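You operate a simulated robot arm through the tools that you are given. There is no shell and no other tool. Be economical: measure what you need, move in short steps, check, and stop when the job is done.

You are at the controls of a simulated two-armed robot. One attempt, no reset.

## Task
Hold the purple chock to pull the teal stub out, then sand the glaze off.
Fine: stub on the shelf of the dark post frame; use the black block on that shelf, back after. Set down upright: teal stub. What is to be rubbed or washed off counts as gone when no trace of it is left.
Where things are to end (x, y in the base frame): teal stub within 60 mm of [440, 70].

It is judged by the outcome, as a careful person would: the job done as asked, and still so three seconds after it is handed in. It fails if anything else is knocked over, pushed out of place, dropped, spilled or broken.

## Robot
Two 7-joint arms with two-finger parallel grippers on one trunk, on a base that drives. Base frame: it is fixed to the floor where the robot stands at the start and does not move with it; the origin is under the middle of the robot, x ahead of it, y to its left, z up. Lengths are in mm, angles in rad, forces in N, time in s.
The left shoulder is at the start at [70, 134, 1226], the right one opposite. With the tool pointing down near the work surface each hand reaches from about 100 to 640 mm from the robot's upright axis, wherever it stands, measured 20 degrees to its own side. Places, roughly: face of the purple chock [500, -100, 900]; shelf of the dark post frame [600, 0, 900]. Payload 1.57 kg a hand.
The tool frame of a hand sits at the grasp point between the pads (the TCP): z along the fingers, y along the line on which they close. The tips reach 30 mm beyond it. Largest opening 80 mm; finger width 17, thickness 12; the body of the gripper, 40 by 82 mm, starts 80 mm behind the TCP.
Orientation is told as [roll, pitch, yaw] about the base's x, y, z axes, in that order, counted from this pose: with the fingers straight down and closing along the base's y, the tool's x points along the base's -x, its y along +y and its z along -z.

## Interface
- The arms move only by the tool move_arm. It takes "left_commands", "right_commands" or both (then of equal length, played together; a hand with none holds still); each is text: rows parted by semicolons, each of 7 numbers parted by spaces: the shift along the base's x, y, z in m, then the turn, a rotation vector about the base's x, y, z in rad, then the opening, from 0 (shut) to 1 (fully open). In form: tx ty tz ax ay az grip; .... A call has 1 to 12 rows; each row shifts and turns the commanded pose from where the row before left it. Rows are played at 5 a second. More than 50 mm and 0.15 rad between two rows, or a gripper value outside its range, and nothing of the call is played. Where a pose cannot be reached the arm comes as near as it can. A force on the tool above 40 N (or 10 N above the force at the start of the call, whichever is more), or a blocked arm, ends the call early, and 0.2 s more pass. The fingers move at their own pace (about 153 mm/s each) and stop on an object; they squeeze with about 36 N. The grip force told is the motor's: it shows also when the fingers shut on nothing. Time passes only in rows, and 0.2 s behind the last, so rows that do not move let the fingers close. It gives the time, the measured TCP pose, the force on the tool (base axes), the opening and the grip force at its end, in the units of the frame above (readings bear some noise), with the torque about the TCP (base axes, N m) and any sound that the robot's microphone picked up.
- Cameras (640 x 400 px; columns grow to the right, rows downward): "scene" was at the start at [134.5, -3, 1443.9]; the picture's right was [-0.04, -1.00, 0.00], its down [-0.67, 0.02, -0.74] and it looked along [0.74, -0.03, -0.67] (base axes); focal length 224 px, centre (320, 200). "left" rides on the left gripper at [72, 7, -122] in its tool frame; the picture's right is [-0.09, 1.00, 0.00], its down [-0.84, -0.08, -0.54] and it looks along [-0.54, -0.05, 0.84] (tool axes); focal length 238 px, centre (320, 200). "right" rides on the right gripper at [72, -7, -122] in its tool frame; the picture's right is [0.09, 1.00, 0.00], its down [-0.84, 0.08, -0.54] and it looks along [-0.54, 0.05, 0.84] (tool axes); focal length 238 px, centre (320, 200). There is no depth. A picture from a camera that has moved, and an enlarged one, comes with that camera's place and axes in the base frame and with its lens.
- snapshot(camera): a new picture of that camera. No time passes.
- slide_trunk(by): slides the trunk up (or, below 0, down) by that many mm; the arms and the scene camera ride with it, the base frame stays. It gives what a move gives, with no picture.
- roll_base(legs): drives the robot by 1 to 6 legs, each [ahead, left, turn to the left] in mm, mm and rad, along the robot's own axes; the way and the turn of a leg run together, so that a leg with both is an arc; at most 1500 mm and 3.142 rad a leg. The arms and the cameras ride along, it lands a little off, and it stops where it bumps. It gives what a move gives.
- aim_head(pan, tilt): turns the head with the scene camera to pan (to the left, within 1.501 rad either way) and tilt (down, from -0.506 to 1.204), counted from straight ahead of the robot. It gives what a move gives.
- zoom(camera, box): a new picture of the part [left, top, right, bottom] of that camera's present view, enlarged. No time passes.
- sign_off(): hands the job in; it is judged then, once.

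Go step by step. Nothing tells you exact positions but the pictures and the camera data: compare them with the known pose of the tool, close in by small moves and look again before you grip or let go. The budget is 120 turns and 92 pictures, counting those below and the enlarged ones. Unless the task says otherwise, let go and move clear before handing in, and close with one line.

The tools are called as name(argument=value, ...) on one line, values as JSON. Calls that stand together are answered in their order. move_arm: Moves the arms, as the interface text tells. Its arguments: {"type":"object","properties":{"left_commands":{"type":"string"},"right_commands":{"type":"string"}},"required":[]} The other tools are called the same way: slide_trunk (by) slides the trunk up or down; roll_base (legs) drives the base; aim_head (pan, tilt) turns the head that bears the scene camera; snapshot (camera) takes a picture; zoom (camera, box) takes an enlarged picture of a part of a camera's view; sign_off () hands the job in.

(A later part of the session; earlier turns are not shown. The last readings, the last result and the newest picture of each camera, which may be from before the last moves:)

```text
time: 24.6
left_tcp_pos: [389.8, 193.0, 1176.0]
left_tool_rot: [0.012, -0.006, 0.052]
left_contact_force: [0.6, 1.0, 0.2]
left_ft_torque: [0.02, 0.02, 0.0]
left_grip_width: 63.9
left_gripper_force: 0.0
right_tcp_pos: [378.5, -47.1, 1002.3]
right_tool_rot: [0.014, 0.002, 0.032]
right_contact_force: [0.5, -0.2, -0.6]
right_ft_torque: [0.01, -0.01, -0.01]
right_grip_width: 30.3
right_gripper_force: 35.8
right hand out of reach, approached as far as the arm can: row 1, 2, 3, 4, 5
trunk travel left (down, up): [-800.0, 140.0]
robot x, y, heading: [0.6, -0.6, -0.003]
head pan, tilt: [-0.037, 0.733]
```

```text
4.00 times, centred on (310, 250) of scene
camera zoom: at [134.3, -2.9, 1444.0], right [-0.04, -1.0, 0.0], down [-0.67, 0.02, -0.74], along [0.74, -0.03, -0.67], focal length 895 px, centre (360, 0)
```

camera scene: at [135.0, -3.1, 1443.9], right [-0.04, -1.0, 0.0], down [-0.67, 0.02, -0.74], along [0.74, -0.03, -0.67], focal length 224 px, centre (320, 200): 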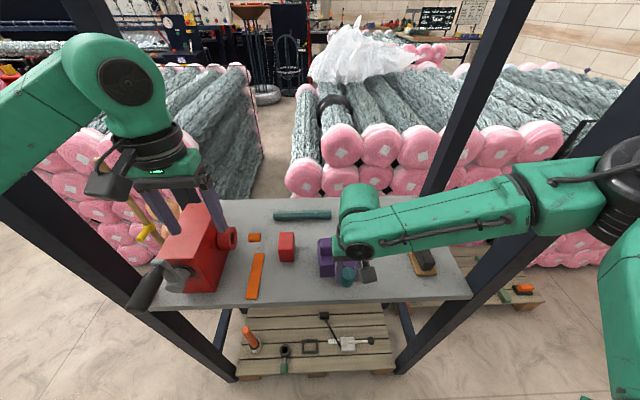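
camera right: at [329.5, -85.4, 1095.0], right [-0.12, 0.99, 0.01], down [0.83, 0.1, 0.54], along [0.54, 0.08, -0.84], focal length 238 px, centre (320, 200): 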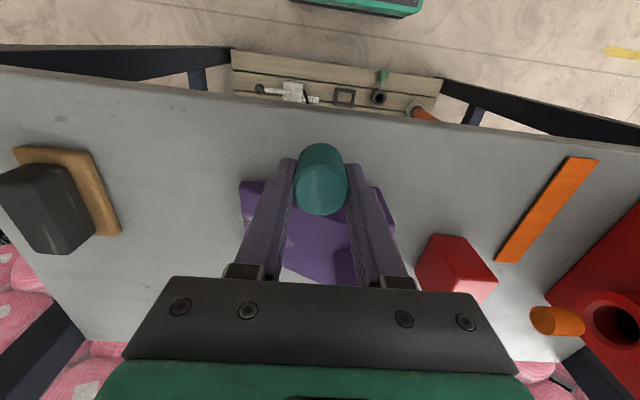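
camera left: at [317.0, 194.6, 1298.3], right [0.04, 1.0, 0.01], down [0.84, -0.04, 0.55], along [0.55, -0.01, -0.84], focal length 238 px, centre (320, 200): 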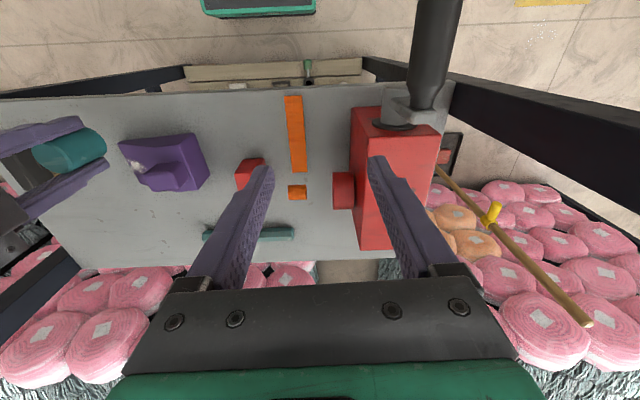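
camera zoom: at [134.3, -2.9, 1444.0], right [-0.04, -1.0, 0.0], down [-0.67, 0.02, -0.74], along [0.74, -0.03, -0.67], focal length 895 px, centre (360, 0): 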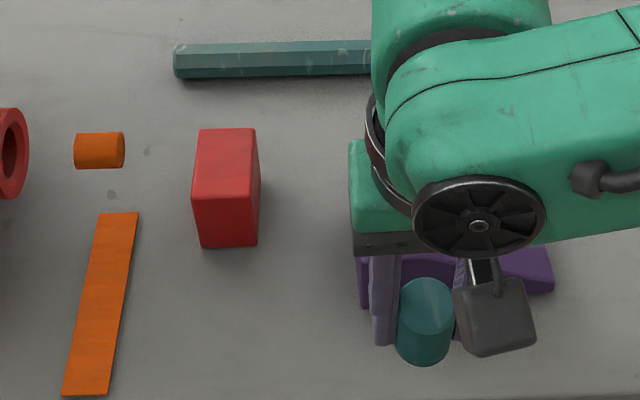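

move_arm(right_commands="0.011 -0.016 0 0 0 0 0.2;0.012 -0.017 0 0 0 0 0.2;0 0 -0.015 0 0 0 0.2;0 0 -0.015 0 0 0 0.2;0 0 -0.01 0 0 0 0.2")

zoom(camera="scene", box=[310, 230, 390, 310])

snapshot(camera="right")

zoom(camera="left", box=[0, 80, 200, 220])

```text
time: 25.8
left_tcp_pos: [390.1, 191.0, 1177.6]
left_tool_rot: [0.01, -0.007, 0.055]
left_contact_force: [-1.0, -0.1, -0.5]
left_ft_torque: [-0.02, 0.0, 0.02]
left_grip_width: 64.0
left_gripper_force: 0.0
right_tcp_pos: [403.4, -79.3, 961.9]
right_tool_rot: [0.012, 0.0, 0.03]
right_contact_force: [-0.6, -0.2, 0.5]
right_ft_torque: [0.02, -0.01, 0.02]
right_grip_width: 30.4
right_gripper_force: 36.0
trunk travel left (down, up): [-800.0, 140.0]
robot x, y, heading: [-0.5, -3.1, 0.001]
head pan, tilt: [-0.037, 0.733]
```

```text
5.00 times, centred on (350, 270) of scene
camera zoom: at [134.7, -3.3, 1443.9], right [-0.04, -1.0, 0.0], down [-0.67, 0.02, -0.74], along [0.74, -0.03, -0.67], focal length 1119 px, centre (170, -150)
```

zoom: 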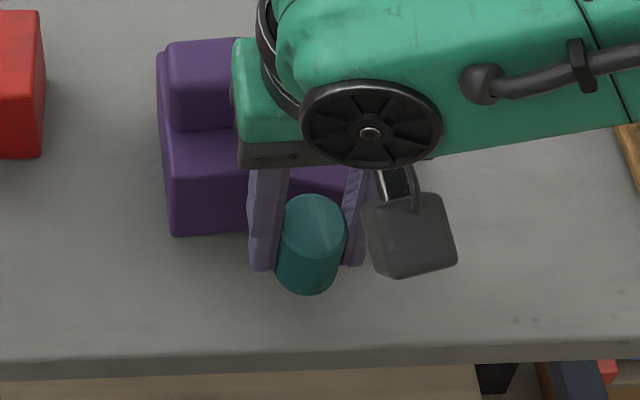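

```text
54 pictures are left
camera right: at [332.0, -88.3, 1083.1], right [-0.12, 0.99, 0.01], down [0.83, 0.1, 0.54], along [0.54, 0.08, -0.84], focal length 238 px, centre (320, 200)
```

right: 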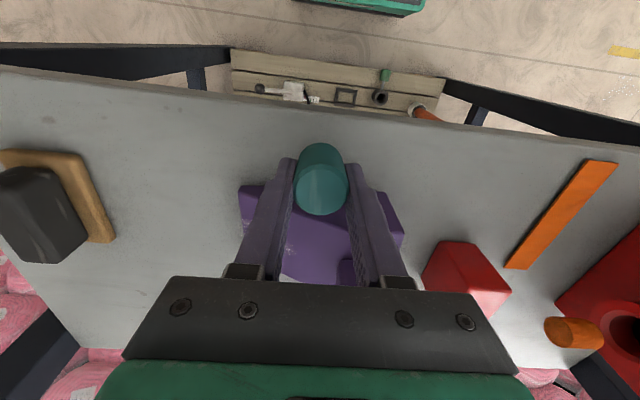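

```text
2.86 times, centred on (100, 150) of left
camera zoom: at [317.7, 194.2, 1298.2], right [0.04, 1.0, 0.01], down [0.84, -0.04, 0.55], along [0.55, -0.01, -0.84], focal length 681 px, centre (949, 343)
```

zoom: 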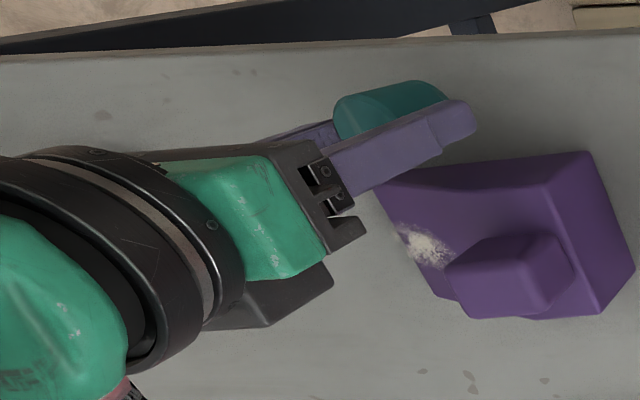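

move_arm(right_commands="0 0 -0.004 0 0 0 0.2;0 0 -0.004 0 0 0 0.2;0 0 -0.003 0 0 0 0.2")

move_arm(right_commands="0 0 -0.002 0 0 0 0.2;0 0 -0.002 0 0 0 0.2")

zoom(camera="scene", box=[310, 230, 390, 310])

```text
time: 26.6
left_tcp_pos: [390.6, 193.0, 1176.3]
left_tool_rot: [0.013, -0.007, 0.053]
left_contact_force: [-0.7, 0.2, 0.0]
left_ft_torque: [-0.03, -0.04, -0.02]
left_grip_width: 63.9
left_gripper_force: 0.1
right_tcp_pos: [403.3, -79.9, 952.1]
right_tool_rot: [0.012, -0.001, 0.031]
right_contact_force: [-0.7, -0.1, -0.7]
right_ft_torque: [-0.02, 0.04, -0.02]
right_grip_width: 30.3
right_gripper_force: 36.1
trunk travel left (down, up): [-800.0, 140.0]
robot x, y, heading: [1.6, 0.8, 0.005]
head pan, tilt: [-0.037, 0.733]
```

```text
time: 27.2
left_tcp_pos: [390.9, 192.5, 1177.7]
left_tool_rot: [0.011, -0.007, 0.053]
left_contact_force: [0.5, 0.2, -0.2]
left_ft_torque: [0.01, -0.02, 0.0]
left_grip_width: 64.2
left_gripper_force: 0.1
right_tcp_pos: [401.8, -81.7, 948.9]
right_tool_rot: [0.015, -0.001, 0.031]
right_contact_force: [0.3, 0.4, 0.5]
right_ft_torque: [0.01, 0.01, 0.0]
right_grip_width: 30.6
right_gripper_force: 35.9
right hand out of reach, approached as far as the arm can: row 2
trunk travel left (down, up): [-800.0, 140.0]
robot x, y, heading: [-0.7, 1.4, 0.002]
head pan, tilt: [-0.037, 0.733]
```

```text
5.00 times, centred on (350, 270) of scene
camera zoom: at [134.5, -3.0, 1444.0], right [-0.04, -1.0, 0.0], down [-0.67, 0.02, -0.74], along [0.74, -0.03, -0.67], focal length 1119 px, centre (170, -150)
```

zoom: 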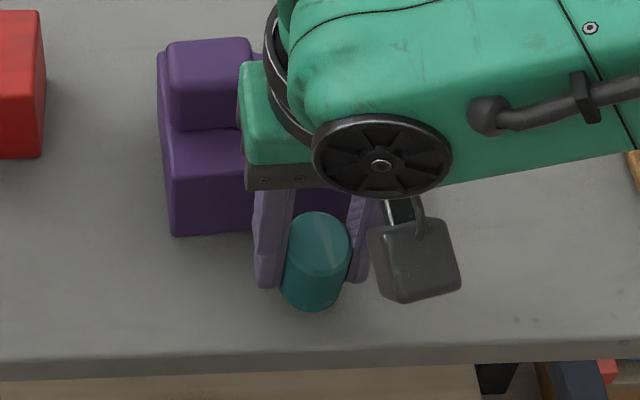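

The right arm's reach limit seems tied to being close in, since left managed y = -36 at x = 472. Farther out, the right hand may reach about (460, 35), which is still within tolerance, so I'll lift and try that.

move_arm(right_commands="0 0 0.04 0 0 0 0.2;0 0 0.04 0 0 0 0.2;0.01 0 0.035 0 0 0 0.2;0.025 0.01 0.005 0 0 0 0.2;0.025 0.02 0 0 0 0 0.2;0.01 0.03 0 0 0 0 0.2;0 0.03 0 0 0 0 0.2;-0.005 0.03 0 0 0 0 0.2")

```text
time: 29.0
left_tcp_pos: [390.8, 194.1, 1177.3]
left_tool_rot: [0.013, -0.006, 0.054]
left_contact_force: [0.1, -0.8, -0.8]
left_ft_torque: [-0.01, -0.01, 0.01]
left_grip_width: 63.9
left_gripper_force: 0.1
right_tcp_pos: [411.8, -45.4, 1075.6]
right_tool_rot: [0.013, 0.0, 0.032]
right_contact_force: [-0.1, -0.2, -0.3]
right_ft_torque: [0.05, -0.01, -0.01]
right_grip_width: 30.6
right_gripper_force: 36.0
right hand out of reach, approached as far as the arm can: row 5, 6, 7, 8
trunk travel left (down, up): [-800.0, 140.0]
robot x, y, heading: [1.4, 1.1, 0.001]
head pan, tilt: [-0.037, 0.733]
```

move_arm(right_commands="-0.022 0 0.02 0 0 0 0.2;-0.022 0 0.02 0 0 0 0.2;-0.022 0 0.02 0 0 0 0.2;-0.024 0 0.01 0 0 0 0.2;0.0252 0.0144 -0.012 0 0 0 0.2;0.0252 0.0144 -0.012 0 0 0 0.2;0.0252 0.0144 -0.012 0 0 0 0.2;0.0252 0.0144 -0.012 0 0 0 0.2;0.0252 0.0144 -0.012 0 0 0 0.2;0.0152 0.0144 -0.012 0 0 0 0.2")

snapshot(camera="scene")

```text
time: 31.2
left_tcp_pos: [390.2, 192.4, 1176.5]
left_tool_rot: [0.012, -0.007, 0.055]
left_contact_force: [0.5, -0.5, 0.6]
left_ft_torque: [0.02, -0.01, 0.02]
left_grip_width: 63.9
left_gripper_force: 0.1
right_tcp_pos: [410.1, -44.7, 1082.9]
right_tool_rot: [0.016, -0.002, 0.032]
right_contact_force: [1.0, -0.8, -0.6]
right_ft_torque: [0.0, -0.01, 0.02]
right_grip_width: 30.6
right_gripper_force: 35.8
right hand out of reach, approached as far as the arm can: row 6, 7, 8, 9, 10
trunk travel left (down, up): [-800.0, 140.0]
robot x, y, heading: [0.8, 0.5, -0.003]
head pan, tilt: [-0.037, 0.733]
```

```text
51 pictures are left
camera scene: at [133.9, -3.1, 1444.0], right [-0.04, -1.0, 0.0], down [-0.67, 0.02, -0.74], along [0.74, -0.03, -0.67], focal length 224 px, centre (320, 200)
```

scene: 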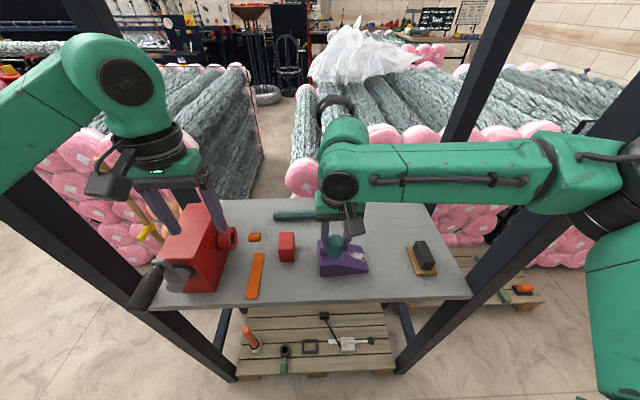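

The right elbow posture blocks crossing the middle, so I'll turn the base left 0.45 rad to put the drop-off on the right hand's side. First I'll park the right hand at about (430, -130, 1100) so the turn brings it over the target.

move_arm(right_commands="0.005 -0.02 0.01 0 0 0 0.2;0.005 -0.02 0.01 0 0 0 0.2;0.005 -0.02 0 0 0 0 0.2;0.005 -0.025 0 0 0 0 0.2")

roll_base(legs=[[0, 0, 0.45]])

snapshot(camera="scene")

snapshot(camera="right")

```text
time: 32.2
left_tcp_pos: [389.9, 192.9, 1177.5]
left_tool_rot: [0.012, -0.006, 0.053]
left_contact_force: [0.5, 0.0, 0.7]
left_ft_torque: [0.0, 0.0, 0.01]
left_grip_width: 63.9
left_gripper_force: 0.0
right_tcp_pos: [430.7, -129.7, 1103.2]
right_tool_rot: [0.014, -0.001, 0.032]
right_contact_force: [0.1, -0.2, -0.9]
right_ft_torque: [-0.02, 0.04, 0.0]
right_grip_width: 30.1
right_gripper_force: 35.9
trunk travel left (down, up): [-800.0, 140.0]
robot x, y, heading: [1.8, 0.5, -0.0]
head pan, tilt: [-0.037, 0.733]
```

```text
time: 33.9
left_tcp_pos: [265.6, 345.6, 1176.2]
left_tool_rot: [0.011, -0.006, 0.511]
left_contact_force: [0.4, 0.6, 0.4]
left_ft_torque: [0.02, 0.01, 0.04]
left_grip_width: 64.1
left_gripper_force: 0.1
right_tcp_pos: [443.9, 75.4, 1104.1]
right_tool_rot: [0.014, -0.002, 0.488]
right_contact_force: [0.2, 0.6, -0.8]
right_ft_torque: [0.02, 0.03, -0.04]
right_grip_width: 30.2
right_gripper_force: 35.5
trunk travel left (down, up): [-800.0, 140.0]
robot x, y, heading: [-6.2, 2.4, 0.454]
head pan, tilt: [-0.037, 0.733]
```

```text
50 pictures are left
camera scene: at [122.5, 55.9, 1443.9], right [0.41, -0.91, 0.0], down [-0.61, -0.27, -0.74], along [0.68, 0.3, -0.67], focal length 224 px, centre (320, 200)
```

scene: 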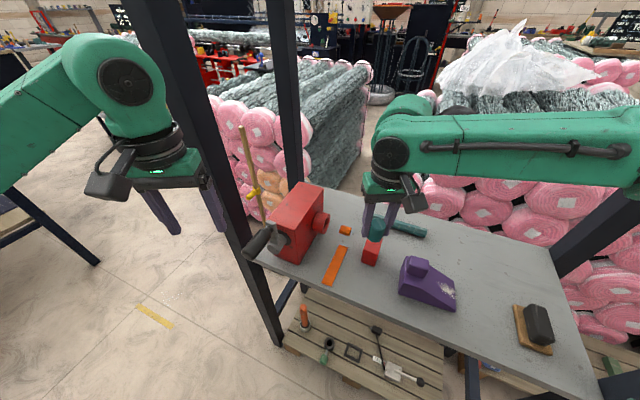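

```text
49 pictures are left
camera right: at [384.3, 34.8, 1224.9], right [-0.55, 0.84, 0.01], down [0.71, 0.46, 0.54], along [0.45, 0.31, -0.84], focal length 238 px, centre (320, 200)
```

right: 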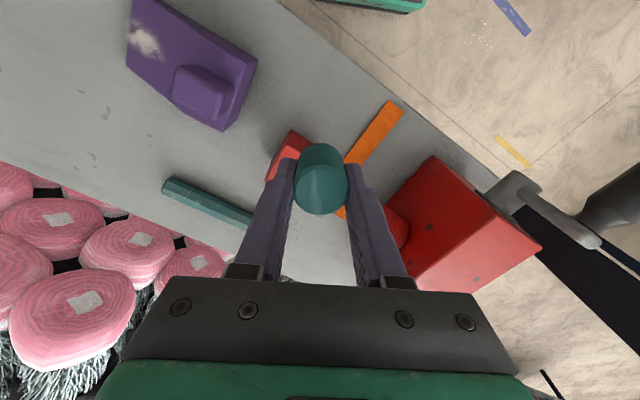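

move_arm(right_commands="-0.002 -0.002 -0.028 0 0 0 0.2;-0.002 -0.002 -0.028 0 0 0 0.2;-0.002 -0.002 -0.028 0 0 0 0.2;-0.002 -0.002 -0.028 0 0 0 0.2;0 -0.001 -0.026 0 0 0 0.2")

snapshot(camera="right")

zoom(camera="scene", box=[320, 190, 440, 300])

```text
time: 35.1
left_tcp_pos: [266.0, 344.3, 1175.9]
left_tool_rot: [0.013, -0.007, 0.51]
left_contact_force: [-1.1, 0.5, 0.1]
left_ft_torque: [0.01, 0.01, -0.01]
left_grip_width: 64.0
left_gripper_force: 0.1
right_tcp_pos: [437.6, 65.1, 965.9]
right_tool_rot: [0.012, 0.002, 0.488]
right_contact_force: [0.2, 0.2, -0.1]
right_ft_torque: [0.01, 0.02, 0.02]
right_grip_width: 30.5
right_gripper_force: 35.8
trunk travel left (down, up): [-800.0, 140.0]
robot x, y, heading: [3.6, -4.6, 0.457]
head pan, tilt: [-0.037, 0.733]
```

```text
48 pictures are left
camera right: at [377.2, 26.7, 1088.4], right [-0.55, 0.84, 0.01], down [0.71, 0.46, 0.54], along [0.45, 0.31, -0.84], focal length 238 px, centre (320, 200)
```

right: 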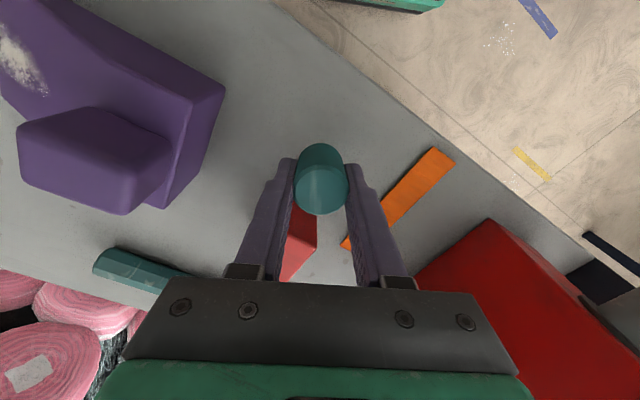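

```text
3.64 times, centred on (380, 245) of scene
camera zoom: at [122.8, 56.6, 1443.9], right [0.41, -0.91, 0.0], down [-0.61, -0.27, -0.74], along [0.68, 0.3, -0.67], focal length 814 px, centre (102, 36)
```

zoom: 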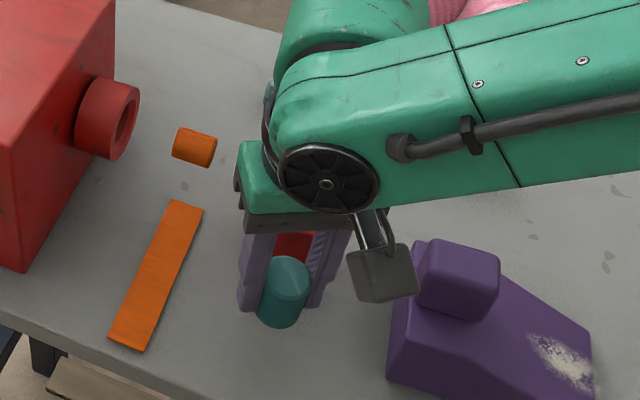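

move_arm(right_commands="0 0 -0.005 0 0 0 0.2;0 0 -0.004 0 0 0 0.2;0 0 -0.003 0 0 0 0.2")

move_arm(right_commands="0 0 -0.002 0 0 0 0.2;0 0 -0.002 0 0 0 0.2;0 0 -0.002 0 0 0 0.2")

zoom(camera="scene", box=[320, 190, 440, 300])

```text
time: 35.9
left_tcp_pos: [264.5, 344.9, 1176.9]
left_tool_rot: [0.011, -0.008, 0.512]
left_contact_force: [0.9, -0.1, -0.4]
left_ft_torque: [0.02, -0.01, 0.0]
left_grip_width: 64.2
left_gripper_force: 0.0
right_tcp_pos: [435.5, 64.9, 953.4]
right_tool_rot: [0.013, -0.001, 0.491]
right_contact_force: [-0.3, 0.2, 0.7]
right_ft_torque: [-0.02, 0.01, 0.05]
right_grip_width: 30.3
right_gripper_force: 36.5
trunk travel left (down, up): [-800.0, 140.0]
robot x, y, heading: [0.1, 1.2, 0.462]
head pan, tilt: [-0.037, 0.733]
```

```text
time: 36.7
left_tcp_pos: [265.9, 345.6, 1177.3]
left_tool_rot: [0.012, -0.007, 0.512]
left_contact_force: [0.5, 0.0, 0.4]
left_ft_torque: [0.0, 0.01, -0.01]
left_grip_width: 64.1
left_gripper_force: 0.1
right_tcp_pos: [436.3, 66.8, 946.8]
right_tool_rot: [0.011, 0.001, 0.49]
right_contact_force: [-0.1, -0.6, -0.7]
right_ft_torque: [-0.02, 0.0, 0.0]
right_grip_width: 30.1
right_gripper_force: 35.9
trunk travel left (down, up): [-800.0, 140.0]
robot x, y, heading: [1.1, -1.7, 0.461]
head pan, tilt: [-0.037, 0.733]
```

```text
3.64 times, centred on (380, 245) of scene
camera zoom: at [122.2, 56.4, 1443.9], right [0.41, -0.91, 0.0], down [-0.61, -0.27, -0.74], along [0.68, 0.3, -0.67], focal length 814 px, centre (102, 36)
```

zoom: 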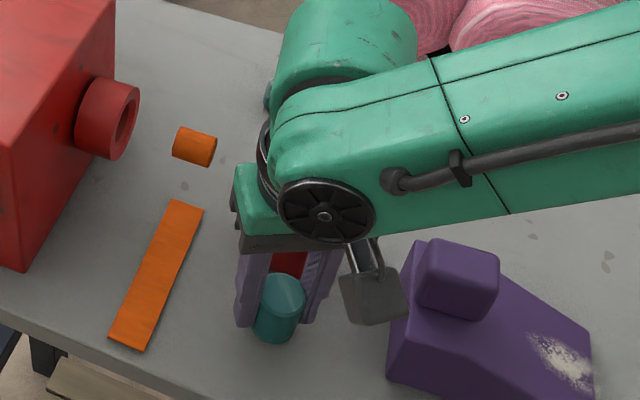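

move_arm(right_commands="0 0 -0.002 0 0 0 0.2;0 0 -0.002 0 0 0 0.2;0 0 -0.002 0 0 0 0.2")

```text
time: 37.5
left_tcp_pos: [265.7, 344.8, 1176.5]
left_tool_rot: [0.011, -0.006, 0.511]
left_contact_force: [-0.2, -0.1, -0.1]
left_ft_torque: [-0.01, -0.01, 0.0]
left_grip_width: 64.0
left_gripper_force: 0.0
right_tcp_pos: [434.9, 65.4, 942.8]
right_tool_rot: [0.013, 0.0, 0.491]
right_contact_force: [0.2, 0.4, -1.2]
right_ft_torque: [0.0, 0.01, -0.02]
right_grip_width: 30.6
right_gripper_force: 35.7
trunk travel left (down, up): [-800.0, 140.0]
robot x, y, heading: [1.6, 1.4, 0.457]
head pan, tilt: [-0.037, 0.733]
```

move_arm(right_commands="0 0 -0.002 0 0 0 0.2;0 0 -0.002 0 0 0 0.2")

zoom(camera="scene", box=[340, 240, 400, 290])

```text
time: 38.1
left_tcp_pos: [265.9, 345.7, 1175.7]
left_tool_rot: [0.013, -0.006, 0.511]
left_contact_force: [0.5, -0.4, -0.3]
left_ft_torque: [-0.02, -0.02, 0.01]
left_grip_width: 64.0
left_gripper_force: 0.2
right_tcp_pos: [436.3, 66.2, 937.9]
right_tool_rot: [0.012, 0.001, 0.491]
right_contact_force: [0.1, 0.8, -0.4]
right_ft_torque: [0.02, 0.0, 0.0]
right_grip_width: 30.6
right_gripper_force: 36.4
trunk travel left (down, up): [-800.0, 140.0]
robot x, y, heading: [0.7, -3.0, 0.457]
head pan, tilt: [-0.037, 0.733]
```

```text
8.00 times, centred on (370, 265) of scene
camera zoom: at [122.3, 56.5, 1443.9], right [0.41, -0.91, 0.0], down [-0.61, -0.27, -0.74], along [0.68, 0.3, -0.67], focal length 1790 px, centre (-80, -320)
```

zoom: 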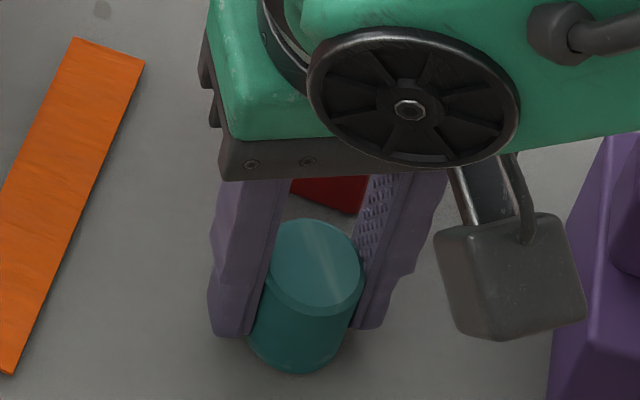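

move_arm(right_commands="0 0 -0.002 0 0 0 0.2;0 0 -0.002 0 0 0 0.2")

move_arm(right_commands="0 0 -0.0015 0 0 0 0.2;0 0 -0.0015 0 0 0 0.2")

```text
time: 38.7
left_tcp_pos: [264.1, 345.6, 1176.0]
left_tool_rot: [0.012, -0.006, 0.511]
left_contact_force: [-0.1, -0.4, 0.5]
left_ft_torque: [0.02, 0.01, 0.01]
left_grip_width: 63.8
left_gripper_force: 0.1
right_tcp_pos: [435.7, 66.0, 934.3]
right_tool_rot: [0.014, 0.0, 0.489]
right_contact_force: [0.7, 0.0, 0.5]
right_ft_torque: [-0.02, 0.02, 0.0]
right_grip_width: 30.2
right_gripper_force: 35.4
trunk travel left (down, up): [-800.0, 140.0]
robot x, y, heading: [2.4, -1.3, 0.456]
head pan, tilt: [-0.037, 0.733]
```

```text
time: 39.3
left_tcp_pos: [263.3, 343.6, 1177.6]
left_tool_rot: [0.012, -0.011, 0.511]
left_contact_force: [-0.2, 0.1, -0.3]
left_ft_torque: [0.0, 0.02, -0.01]
left_grip_width: 64.3
left_gripper_force: 0.1
right_tcp_pos: [434.7, 66.1, 934.2]
right_tool_rot: [0.013, -0.007, 0.491]
right_contact_force: [2.0, -3.0, 22.7]
right_ft_torque: [-0.31, 0.18, 0.05]
right_grip_width: 30.6
right_gripper_force: 35.9
trunk travel left (down, up): [-800.0, 140.0]
robot x, y, heading: [4.0, -0.1, 0.452]
head pan, tilt: [-0.037, 0.733]
```

Contact with the shelf: 22 N at TCP z about 933. I'll ease off a millimetre and open gently.

move_arm(right_commands="0 0 0.001 0 0 0 0.2;0 0 0 0 0 0 0.4;0 0 0 0 0 0 0.5;0 0 0 0 0 0 0.6;0 0 0 0 0 0 0.6")

snapshot(camera="right")

zoom(camera="scene", box=[340, 240, 400, 290])

```text
time: 40.5
left_tcp_pos: [265.5, 344.7, 1176.1]
left_tool_rot: [0.012, -0.005, 0.512]
left_contact_force: [-0.9, -0.3, 0.8]
left_ft_torque: [0.01, -0.01, 0.01]
left_grip_width: 64.0
left_gripper_force: 0.0
right_tcp_pos: [435.9, 66.5, 931.7]
right_tool_rot: [0.012, 0.001, 0.489]
right_contact_force: [0.0, -0.2, 0.3]
right_ft_torque: [0.0, -0.02, -0.01]
right_grip_width: 48.1
right_gripper_force: 0.2
trunk travel left (down, up): [-800.0, 140.0]
robot x, y, heading: [0.2, 1.1, 0.454]
head pan, tilt: [-0.037, 0.733]
```

```text
44 pictures are left
camera right: at [375.9, 26.3, 1053.0], right [-0.55, 0.84, 0.01], down [0.71, 0.46, 0.54], along [0.45, 0.31, -0.84], focal length 238 px, centre (320, 200)
```

right: 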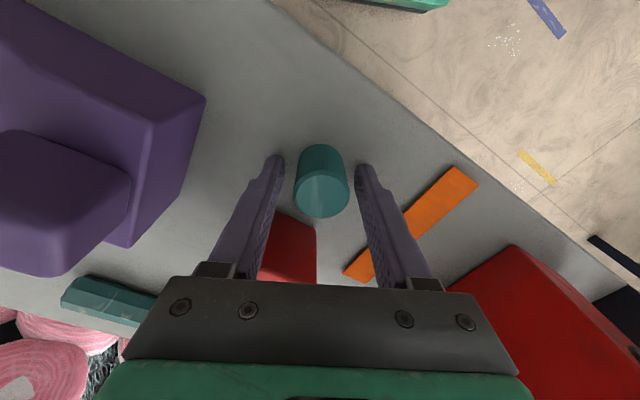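

```text
8.00 times, centred on (370, 265) of scene
camera zoom: at [122.2, 56.5, 1443.9], right [0.41, -0.91, 0.0], down [-0.61, -0.27, -0.74], along [0.68, 0.3, -0.67], focal length 1790 px, centre (-80, -320)
```

zoom: 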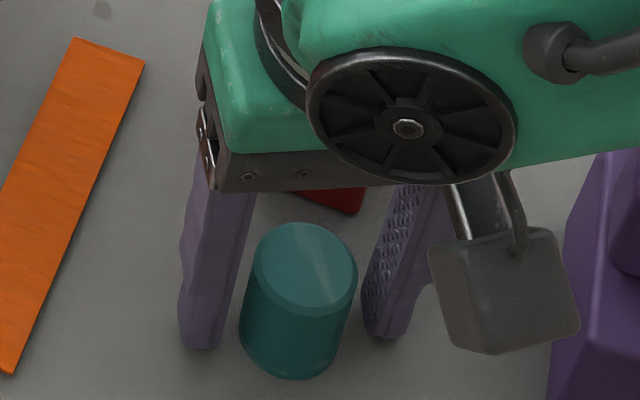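

The stub stands upright. I'll lift straight up and turn the base back.

move_arm(right_commands="0 0 0.01 0 0 0 0.6;0 0 0.03 0 0 0 0.6;0 0 0.04 0 0 0 0.6;0 0 0.04 0 0 0 0.6;0 0 0.045 0 0 0 0.6")

roll_base(legs=[[0, 0, -0.455]])

snapshot(camera="scene")

snapshot(camera="right")

```text
time: 41.7
left_tcp_pos: [264.3, 345.0, 1176.9]
left_tool_rot: [0.012, -0.009, 0.512]
left_contact_force: [0.3, 0.0, -0.5]
left_ft_torque: [-0.02, -0.01, -0.03]
left_grip_width: 64.0
left_gripper_force: 0.0
right_tcp_pos: [433.8, 65.7, 1098.6]
right_tool_rot: [0.012, 0.0, 0.49]
right_contact_force: [-0.8, 0.5, -0.3]
right_ft_torque: [-0.01, -0.05, 0.0]
right_grip_width: 48.0
right_gripper_force: 0.0
trunk travel left (down, up): [-800.0, 140.0]
robot x, y, heading: [0.6, 1.3, 0.458]
head pan, tilt: [-0.037, 0.733]
```

```text
time: 43.5
left_tcp_pos: [390.5, 195.9, 1176.8]
left_tool_rot: [0.014, -0.007, 0.057]
left_contact_force: [0.0, -0.4, -0.4]
left_ft_torque: [0.0, -0.02, 0.04]
left_grip_width: 64.1
left_gripper_force: 0.0
right_tcp_pos: [420.6, -131.2, 1096.7]
right_tool_rot: [0.012, 0.001, 0.035]
right_contact_force: [-0.3, -0.2, 0.0]
right_ft_torque: [-0.01, 0.02, -0.01]
right_grip_width: 47.9
right_gripper_force: 0.1
trunk travel left (down, up): [-800.0, 140.0]
robot x, y, heading: [-3.3, 0.9, 0.003]
head pan, tilt: [-0.037, 0.733]
```

```text
42 pictures are left
camera scene: at [134.5, -1.9, 1444.0], right [-0.03, -1.0, 0.0], down [-0.67, 0.02, -0.74], along [0.74, -0.03, -0.67], focal length 224 px, centre (320, 200)
```

scene: 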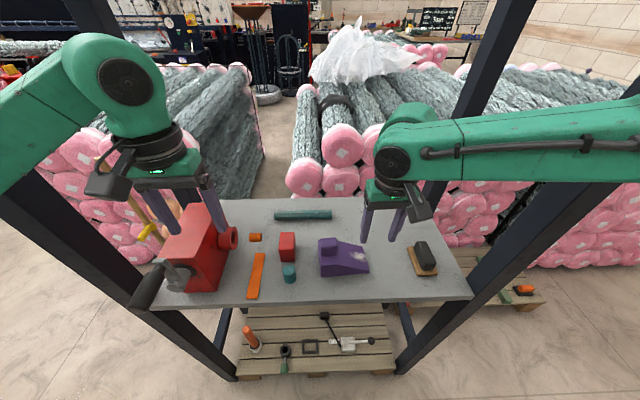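

```text
41 pictures are left
camera right: at [348.9, -140.3, 1218.6], right [-0.13, 0.99, 0.01], down [0.83, 0.1, 0.54], along [0.54, 0.08, -0.84], focal length 238 px, centre (320, 200)
```

right: 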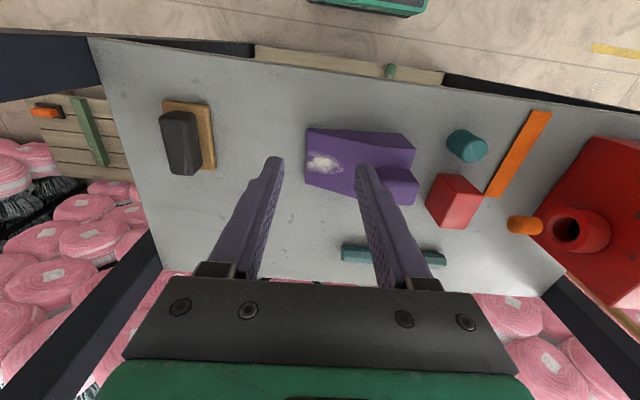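

The stub stands at its place. I'll bring the left hand back over the boss and the right hand over the black block.

move_arm(left_commands="0.0137 -0.0387 -0.0195 0 0 0 0.8;0.0137 -0.0387 -0.0195 0 0 0 0.8;0.0137 -0.0387 -0.0195 0 0 0 0.8;0.0137 -0.0387 -0.0195 0 0 0 0.8;0.0137 -0.0387 -0.0195 0 0 0 0.8;0.0137 -0.0387 -0.0195 0 0 0 0.8", right_commands="0.007 -0.026 -0.003 0 0 0 1;0.007 -0.026 -0.003 0 0 0 1;0.007 -0.026 -0.003 0 0 0 1;0.007 -0.026 -0.003 0 0 0 1;0.007 -0.026 -0.003 0 0 0 1;0.007 -0.026 -0.003 0 0 0 1")

snapshot(camera="right")

zoom(camera="scene", box=[290, 180, 450, 280])

```text
time: 44.9
left_tcp_pos: [471.0, -39.7, 1058.0]
left_tool_rot: [0.017, -0.008, 0.058]
left_contact_force: [0.0, -0.2, -0.2]
left_ft_torque: [0.02, -0.01, -0.01]
left_grip_width: 64.1
left_gripper_force: 0.2
right_tcp_pos: [463.7, -291.4, 1078.9]
right_tool_rot: [0.016, 0.0, 0.035]
right_contact_force: [-0.1, 0.7, 0.8]
right_ft_torque: [0.06, 0.01, 0.02]
right_grip_width: 80.2
right_gripper_force: 0.1
trunk travel left (down, up): [-800.0, 140.0]
robot x, y, heading: [-0.4, 1.3, 0.002]
head pan, tilt: [-0.037, 0.733]
```

```text
40 pictures are left
camera right: at [392.0, -300.6, 1200.2], right [-0.13, 0.99, 0.02], down [0.83, 0.1, 0.54], along [0.54, 0.08, -0.84], focal length 238 px, centre (320, 200)
```

right: 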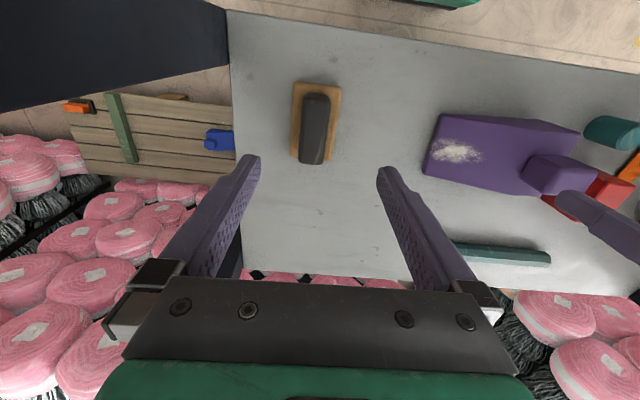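

```text
4.00 times, centred on (370, 230) of scene
camera zoom: at [135.3, -6.1, 1443.9], right [-0.03, -1.0, 0.0], down [-0.67, 0.02, -0.74], along [0.74, -0.02, -0.67], focal length 895 px, centre (120, 80)
```

zoom: 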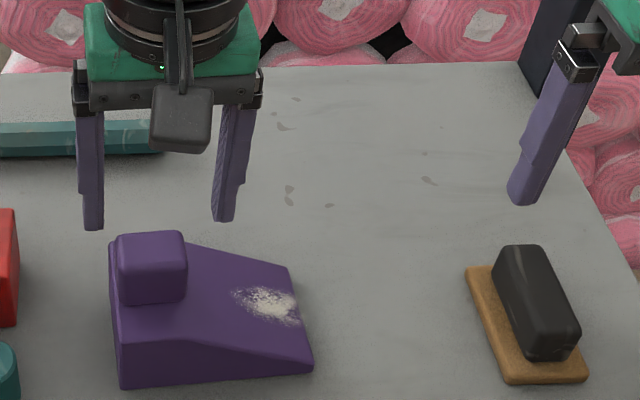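

move_arm(left_commands="0 0.001 -0.02 0 0 0 0.8;0 0.001 -0.02 0 0 0 0.8;0 0.001 -0.015 0 0 0 0.8;0 0 -0.008 0 0 0 0.8", right_commands="0.001 0 -0.02 0 0 0.0125 1;0.001 0 -0.02 0 0 0.0125 1;0.001 0 -0.02 0 0 0.0125 1;0.001 0 -0.019 0 0 0.0125 1")

snapshot(camera="right")

snapshot(camera="left")

snapshot(camera="scene")

```text
time: 45.9
left_tcp_pos: [473.4, -34.0, 995.2]
left_tool_rot: [0.013, -0.007, 0.057]
left_contact_force: [0.5, 0.4, -0.1]
left_ft_torque: [-0.03, -0.02, -0.03]
left_grip_width: 64.0
left_gripper_force: 0.1
right_tcp_pos: [465.8, -289.4, 1001.0]
right_tool_rot: [0.011, 0.0, 0.083]
right_contact_force: [0.8, -0.3, 0.9]
right_ft_torque: [-0.01, 0.03, -0.01]
right_grip_width: 80.2
right_gripper_force: 0.0
trunk travel left (down, up): [-800.0, 140.0]
robot x, y, heading: [0.7, 5.5, 0.002]
head pan, tilt: [-0.037, 0.733]
```

```text
38 pictures are left
camera right: at [396.2, -301.5, 1121.2], right [-0.18, 0.98, 0.01], down [0.83, 0.14, 0.54], along [0.53, 0.11, -0.84], focal length 238 px, centre (320, 200)
```

right: 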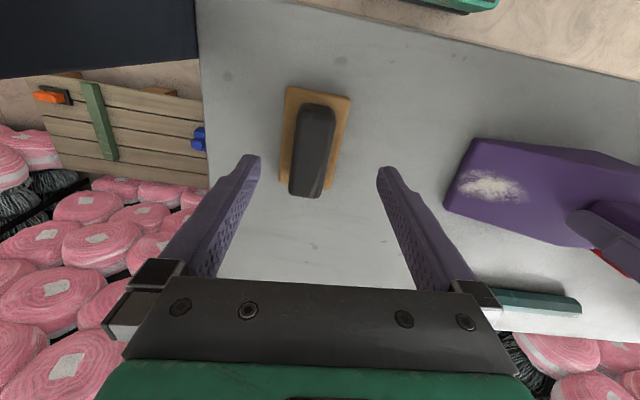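

```text
37 pictures are left
camera left: at [399.9, -33.4, 1116.8], right [0.04, 1.0, 0.01], down [0.84, -0.04, 0.55], along [0.55, -0.01, -0.84], focal length 238 px, centre (320, 200)
```

left: 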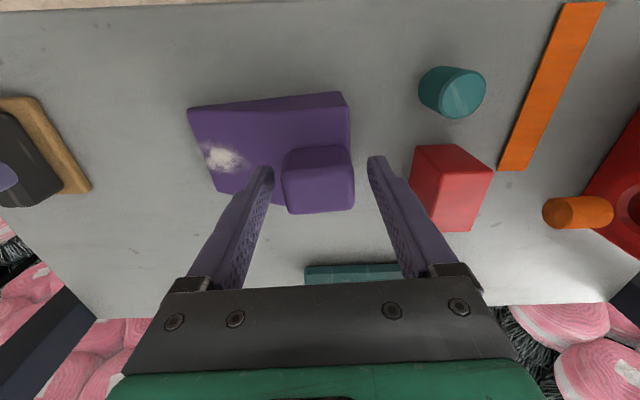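

```text
36 pictures are left
camera scene: at [135.3, -2.8, 1443.9], right [-0.03, -1.0, 0.0], down [-0.67, 0.02, -0.74], along [0.74, -0.03, -0.67], focal length 224 px, centre (320, 200)
```

scene: 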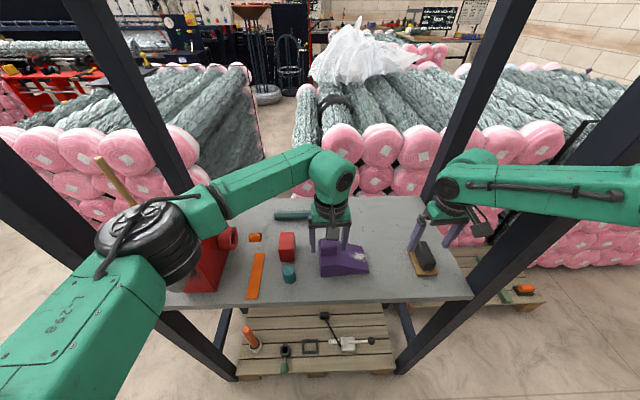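

move_arm(left_commands="0 0 0 0 0 0 0.55;0 0 0 0 0 0 0.4;0 0 0 0 0 0 0.3;0 0 0 0 0 0 0.3", right_commands="0.001 -0.001 -0.015 0 0 -0.01 0.85;0.001 -0.001 -0.015 0 0 -0.01 0.85;0 0 -0.012 0 0 -0.01 0.85;0 0 -0.006 0 0 0 0.85")

snapshot(camera="right")

zoom(camera="scene", box=[390, 200, 490, 290])

```text
time: 46.9
left_tcp_pos: [472.8, -36.2, 995.9]
left_tool_rot: [0.011, -0.006, 0.057]
left_contact_force: [0.8, -1.8, 1.6]
left_ft_torque: [-0.58, 0.06, -0.04]
left_grip_width: 43.7
left_gripper_force: 36.0
right_tcp_pos: [468.5, -292.1, 952.9]
right_tool_rot: [0.013, 0.001, 0.055]
right_contact_force: [0.4, -0.1, -0.2]
right_ft_torque: [-0.01, -0.01, -0.01]
right_grip_width: 67.7
right_gripper_force: 0.1
trunk travel left (down, up): [-800.0, 140.0]
robot x, y, heading: [-0.2, -0.1, 0.006]
head pan, tilt: [-0.037, 0.733]
```

```text
35 pictures are left
camera right: at [397.2, -301.5, 1073.4], right [-0.15, 0.99, 0.01], down [0.83, 0.12, 0.54], along [0.54, 0.09, -0.84], focal length 238 px, centre (320, 200)
```

right: 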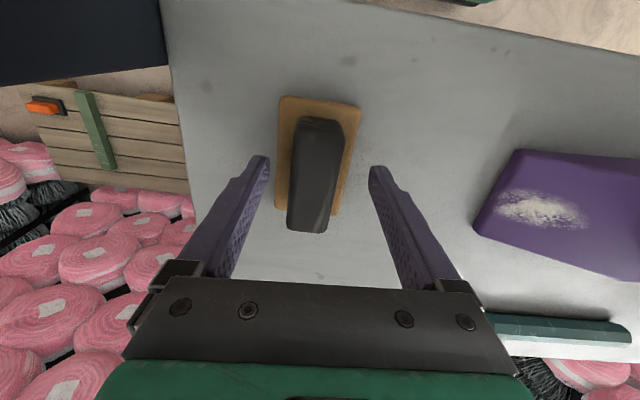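

```text
4.44 times, centred on (440, 245) of scene
camera zoom: at [134.3, -3.1, 1444.0], right [-0.03, -1.0, 0.0], down [-0.67, 0.02, -0.74], along [0.74, -0.03, -0.67], focal length 995 px, centre (-213, 0)
```

zoom: 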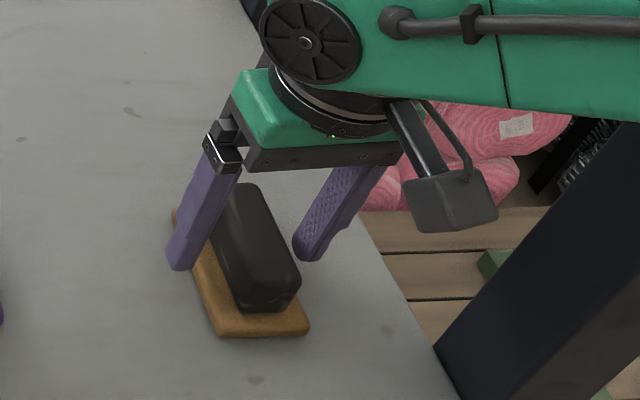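

move_arm(right_commands="0 -0.002 -0.004 0 0 -0.025 0.85;0 0 -0.004 0 0 0 0.85;0 0 0 0 0 0 0.6;0 0 0 0 0 0 0.4;0 0 0 0 0 0 0.2;0 0 0 0 0 0 0.2")

snapshot(camera="right")

zoom(camera="scene", box=[390, 200, 490, 290])

```text
time: 48.2
left_tcp_pos: [472.4, -36.4, 995.6]
left_tool_rot: [0.013, -0.008, 0.056]
left_contact_force: [1.8, -2.7, 4.9]
left_ft_torque: [-0.89, 0.05, 0.18]
left_grip_width: 43.5
left_gripper_force: 35.7
right_tcp_pos: [467.7, -292.5, 945.3]
right_tool_rot: [0.013, -0.002, 0.03]
right_contact_force: [-0.2, -2.0, 3.2]
right_ft_torque: [-0.15, 0.02, -0.07]
right_grip_width: 29.3
right_gripper_force: 35.7
trunk travel left (down, up): [-800.0, 140.0]
robot x, y, heading: [0.1, -0.7, 0.003]
head pan, tilt: [-0.037, 0.733]
```

```text
33 pictures are left
camera right: at [396.1, -301.7, 1065.9], right [-0.12, 0.99, 0.01], down [0.83, 0.1, 0.54], along [0.54, 0.08, -0.84], focal length 238 px, centre (320, 200)
```

right: 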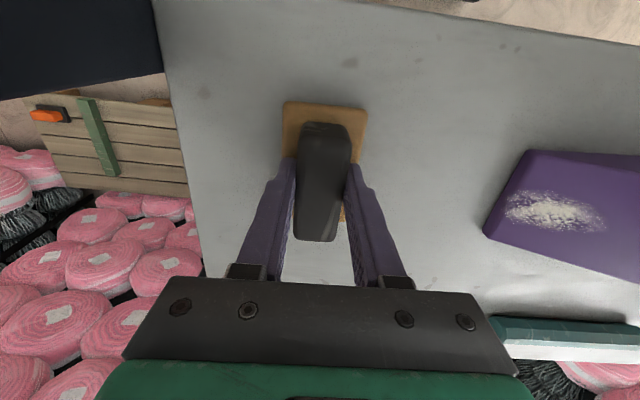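

```text
4.44 times, centred on (440, 245) of scene
camera zoom: at [133.9, -3.4, 1444.1], right [-0.03, -1.0, 0.0], down [-0.67, 0.02, -0.74], along [0.74, -0.02, -0.67], focal length 995 px, centre (-213, 0)
```

zoom: 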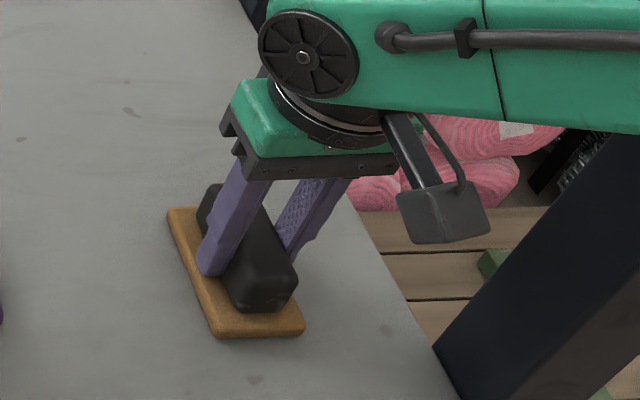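

Gripped at TCP (468, -292.5, 945), which is where it goes back. I'll lift to see whether the tan pad is part of it.

move_arm(right_commands="0 0 0.01 0 0 0 0.2;0 0 0.02 0 0 0 0.2;0 0 0.03 0 0 0 0.2;0 0 0.03 0 0 0 0.2")

zoom(camera="scene", box=[390, 190, 490, 280])

```text
time: 49.2
left_tcp_pos: [471.1, -36.9, 995.4]
left_tool_rot: [0.013, -0.008, 0.057]
left_contact_force: [0.6, -3.2, 5.2]
left_ft_torque: [-1.14, -0.18, 0.25]
left_grip_width: 43.6
left_gripper_force: 35.8
right_tcp_pos: [466.9, -293.0, 1035.2]
right_tool_rot: [0.014, 0.0, 0.033]
right_contact_force: [-0.5, 0.5, -0.2]
right_ft_torque: [0.01, 0.0, 0.01]
right_grip_width: 29.4
right_gripper_force: 36.7
trunk travel left (down, up): [-800.0, 140.0]
robot x, y, heading: [-0.4, 1.0, 0.005]
head pan, tilt: [-0.037, 0.733]
```

```text
4.44 times, centred on (440, 235) of scene
camera zoom: at [133.9, -3.1, 1444.0], right [-0.03, -1.0, 0.0], down [-0.67, 0.02, -0.74], along [0.74, -0.02, -0.67], focal length 995 px, centre (-213, 44)
```

zoom: 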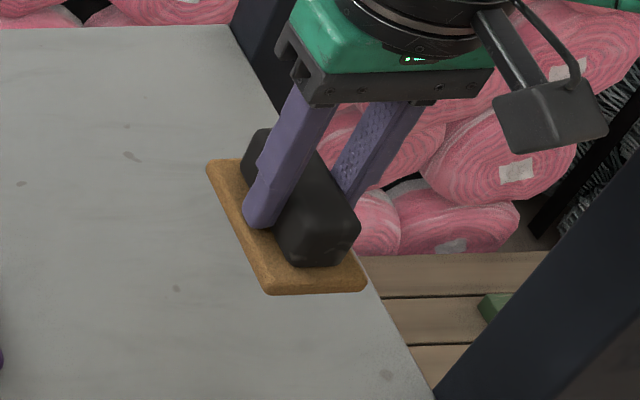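

The tan plate is the block's sanding sole, about 54 x 90 mm with its underside about 49 mm below TCP. I'll tilt the right hand 0.42 rad to match the slope and bring it to a pre-contact pose over the glaze.

move_arm(right_commands="0.0022 0.019 0 0.068 0.003 0.004 0.2;0.0022 0.019 0 0.068 0.003 0.004 0.2;0.0022 0.019 0 0.068 0.003 0.004 0.2;0.0022 0.019 0 0.068 0.003 0.004 0.2;0.0022 0.019 0 0.068 0.003 0.004 0.2;0.0022 0.019 0 0.068 0.003 0.004 0.2;0 0.011 -0.013 0 0 0 0.2;0 0.011 -0.013 0 0 0 0.2;0 0.011 -0.013 0 0 0 0.2")

zoom(camera="scene", box=[310, 190, 420, 280])

snapshot(camera="right")

snapshot(camera="left")

```text
time: 51.2
left_tcp_pos: [472.9, -35.3, 995.6]
left_tool_rot: [0.012, -0.008, 0.055]
left_contact_force: [1.0, -2.9, 4.6]
left_ft_torque: [-1.06, -0.1, 0.01]
left_grip_width: 43.3
left_gripper_force: 36.2
right_tcp_pos: [482.3, -144.2, 995.2]
right_tool_rot: [0.423, 0.001, 0.054]
right_contact_force: [0.1, 0.2, -0.1]
right_ft_torque: [0.03, -0.02, 0.0]
right_grip_width: 29.0
right_gripper_force: 36.1
trunk travel left (down, up): [-800.0, 140.0]
robot x, y, heading: [5.7, 2.5, 0.006]
head pan, tilt: [-0.037, 0.733]
```

```text
4.44 times, centred on (365, 235) of scene
camera zoom: at [134.1, -2.8, 1444.0], right [-0.03, -1.0, 0.0], down [-0.67, 0.02, -0.74], along [0.74, -0.03, -0.67], focal length 995 px, centre (120, 44)
```

zoom: 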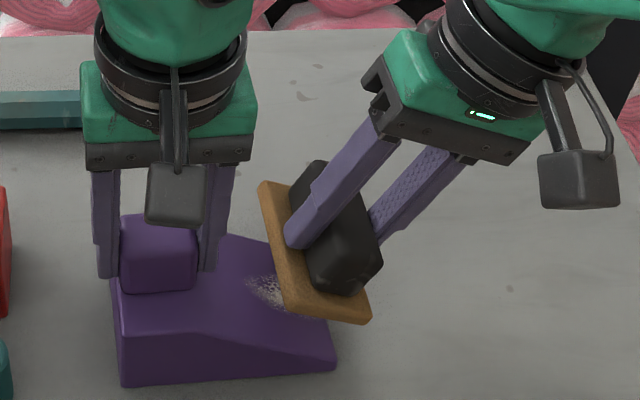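

```text
29 pictures are left
camera right: at [413.1, -203.0, 1103.2], right [-0.14, 0.9, 0.41], down [0.84, -0.11, 0.53], along [0.52, 0.42, -0.75], focal length 238 px, centre (320, 200)
```

right: 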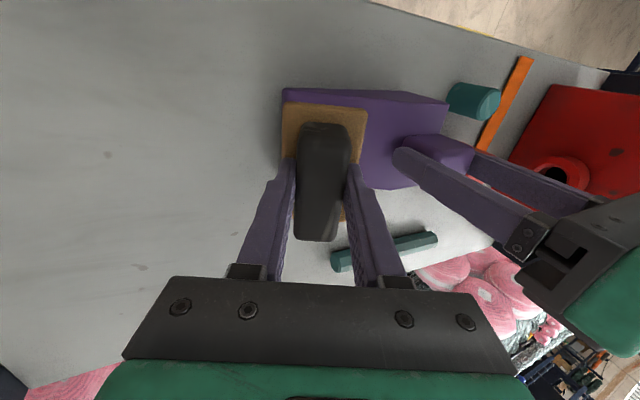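

```text
28 pictures are left
camera left: at [398.8, -33.6, 1117.5], right [0.04, 1.0, 0.01], down [0.84, -0.04, 0.55], along [0.55, -0.01, -0.84], focal length 238 px, centre (320, 200)
```

left: 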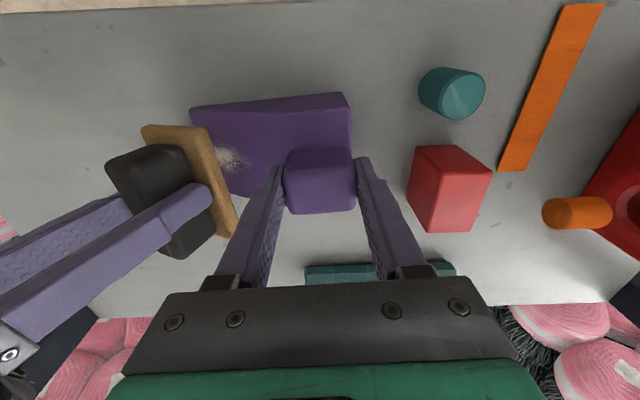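

move_arm(right_commands="0 0.0033 -0.0073 0 0 0 0.2;0 0.0033 -0.0073 0 0 0 0.2;0 0.0025 -0.0055 0 0 0 0.2")

move_arm(right_commands="0 0.0008 -0.0018 0 0 0 0.2;0 0.0008 -0.0018 0 0 0 0.2")

zoom(camera="scene", box=[310, 190, 420, 280])

```text
time: 52.0
left_tcp_pos: [472.4, -35.6, 995.9]
left_tool_rot: [0.011, -0.007, 0.058]
left_contact_force: [1.1, -1.9, 4.5]
left_ft_torque: [-1.03, 0.0, 0.04]
left_grip_width: 43.7
left_gripper_force: 35.5
right_tcp_pos: [481.2, -135.9, 975.9]
right_tool_rot: [0.424, 0.0, 0.055]
right_contact_force: [-0.8, 0.2, -0.9]
right_ft_torque: [-0.04, -0.02, 0.01]
right_grip_width: 29.1
right_gripper_force: 35.9
trunk travel left (down, up): [-800.0, 140.0]
robot x, y, heading: [-2.0, 1.6, 0.001]
head pan, tilt: [-0.037, 0.733]
```

```text
time: 52.6
left_tcp_pos: [472.6, -34.9, 995.7]
left_tool_rot: [0.011, -0.007, 0.056]
left_contact_force: [0.2, -1.8, 5.1]
left_ft_torque: [-1.0, -0.07, 0.02]
left_grip_width: 43.1
left_gripper_force: 36.1
right_tcp_pos: [481.5, -133.0, 971.4]
right_tool_rot: [0.422, 0.001, 0.054]
right_contact_force: [-0.5, 0.4, -0.9]
right_ft_torque: [-0.01, 0.03, -0.03]
right_grip_width: 29.1
right_gripper_force: 36.0
trunk travel left (down, up): [-800.0, 140.0]
robot x, y, heading: [1.0, -3.3, 0.006]
head pan, tilt: [-0.037, 0.733]
```

```text
4.44 times, centred on (365, 235) of scene
camera zoom: at [133.9, -2.9, 1444.0], right [-0.03, -1.0, 0.0], down [-0.67, 0.02, -0.74], along [0.74, -0.03, -0.67], focal length 995 px, centre (120, 44)
```

zoom: 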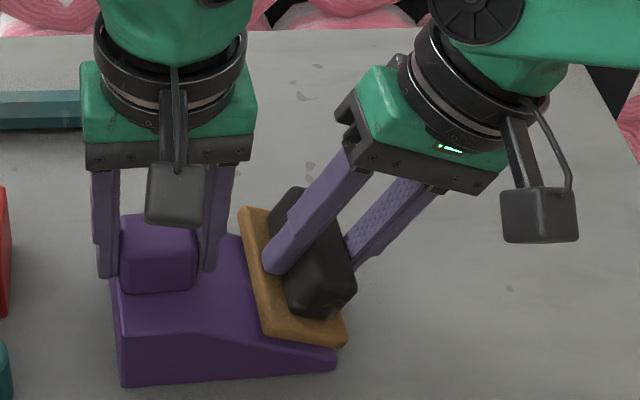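

move_arm(right_commands="0 0.0006 -0.0014 0 0 0 0.2;0 0.0006 -0.0014 0 0 0 0.2")

move_arm(right_commands="0 0.0004 -0.0009 0 0 0 0.2;0 0.0004 -0.0009 0 0 0 0.2")

```text
time: 53.2
left_tcp_pos: [471.3, -35.3, 994.9]
left_tool_rot: [0.011, -0.007, 0.056]
left_contact_force: [1.5, -2.0, 4.4]
left_ft_torque: [-0.94, -0.06, 0.05]
left_grip_width: 43.6
left_gripper_force: 36.5
right_tcp_pos: [482.5, -133.6, 967.8]
right_tool_rot: [0.421, 0.001, 0.055]
right_contact_force: [0.3, -0.5, -0.4]
right_ft_torque: [0.02, 0.02, -0.03]
right_grip_width: 28.8
right_gripper_force: 36.2
trunk travel left (down, up): [-800.0, 140.0]
robot x, y, heading: [0.2, 4.2, 0.005]
head pan, tilt: [-0.037, 0.733]
```

```text
time: 53.9
left_tcp_pos: [470.8, -35.8, 996.3]
left_tool_rot: [0.013, -0.009, 0.057]
left_contact_force: [2.5, -0.1, 0.9]
left_ft_torque: [-1.15, -0.08, 0.18]
left_grip_width: 43.5
left_gripper_force: 36.2
right_tcp_pos: [481.6, -134.0, 967.2]
right_tool_rot: [0.422, -0.001, 0.053]
right_contact_force: [-0.2, -5.4, 10.6]
right_ft_torque: [0.31, 0.48, 0.21]
right_grip_width: 29.0
right_gripper_force: 36.2
trunk travel left (down, up): [-800.0, 140.0]
robot x, y, heading: [0.2, -0.3, 0.002]
head pan, tilt: [-0.037, 0.733]
```

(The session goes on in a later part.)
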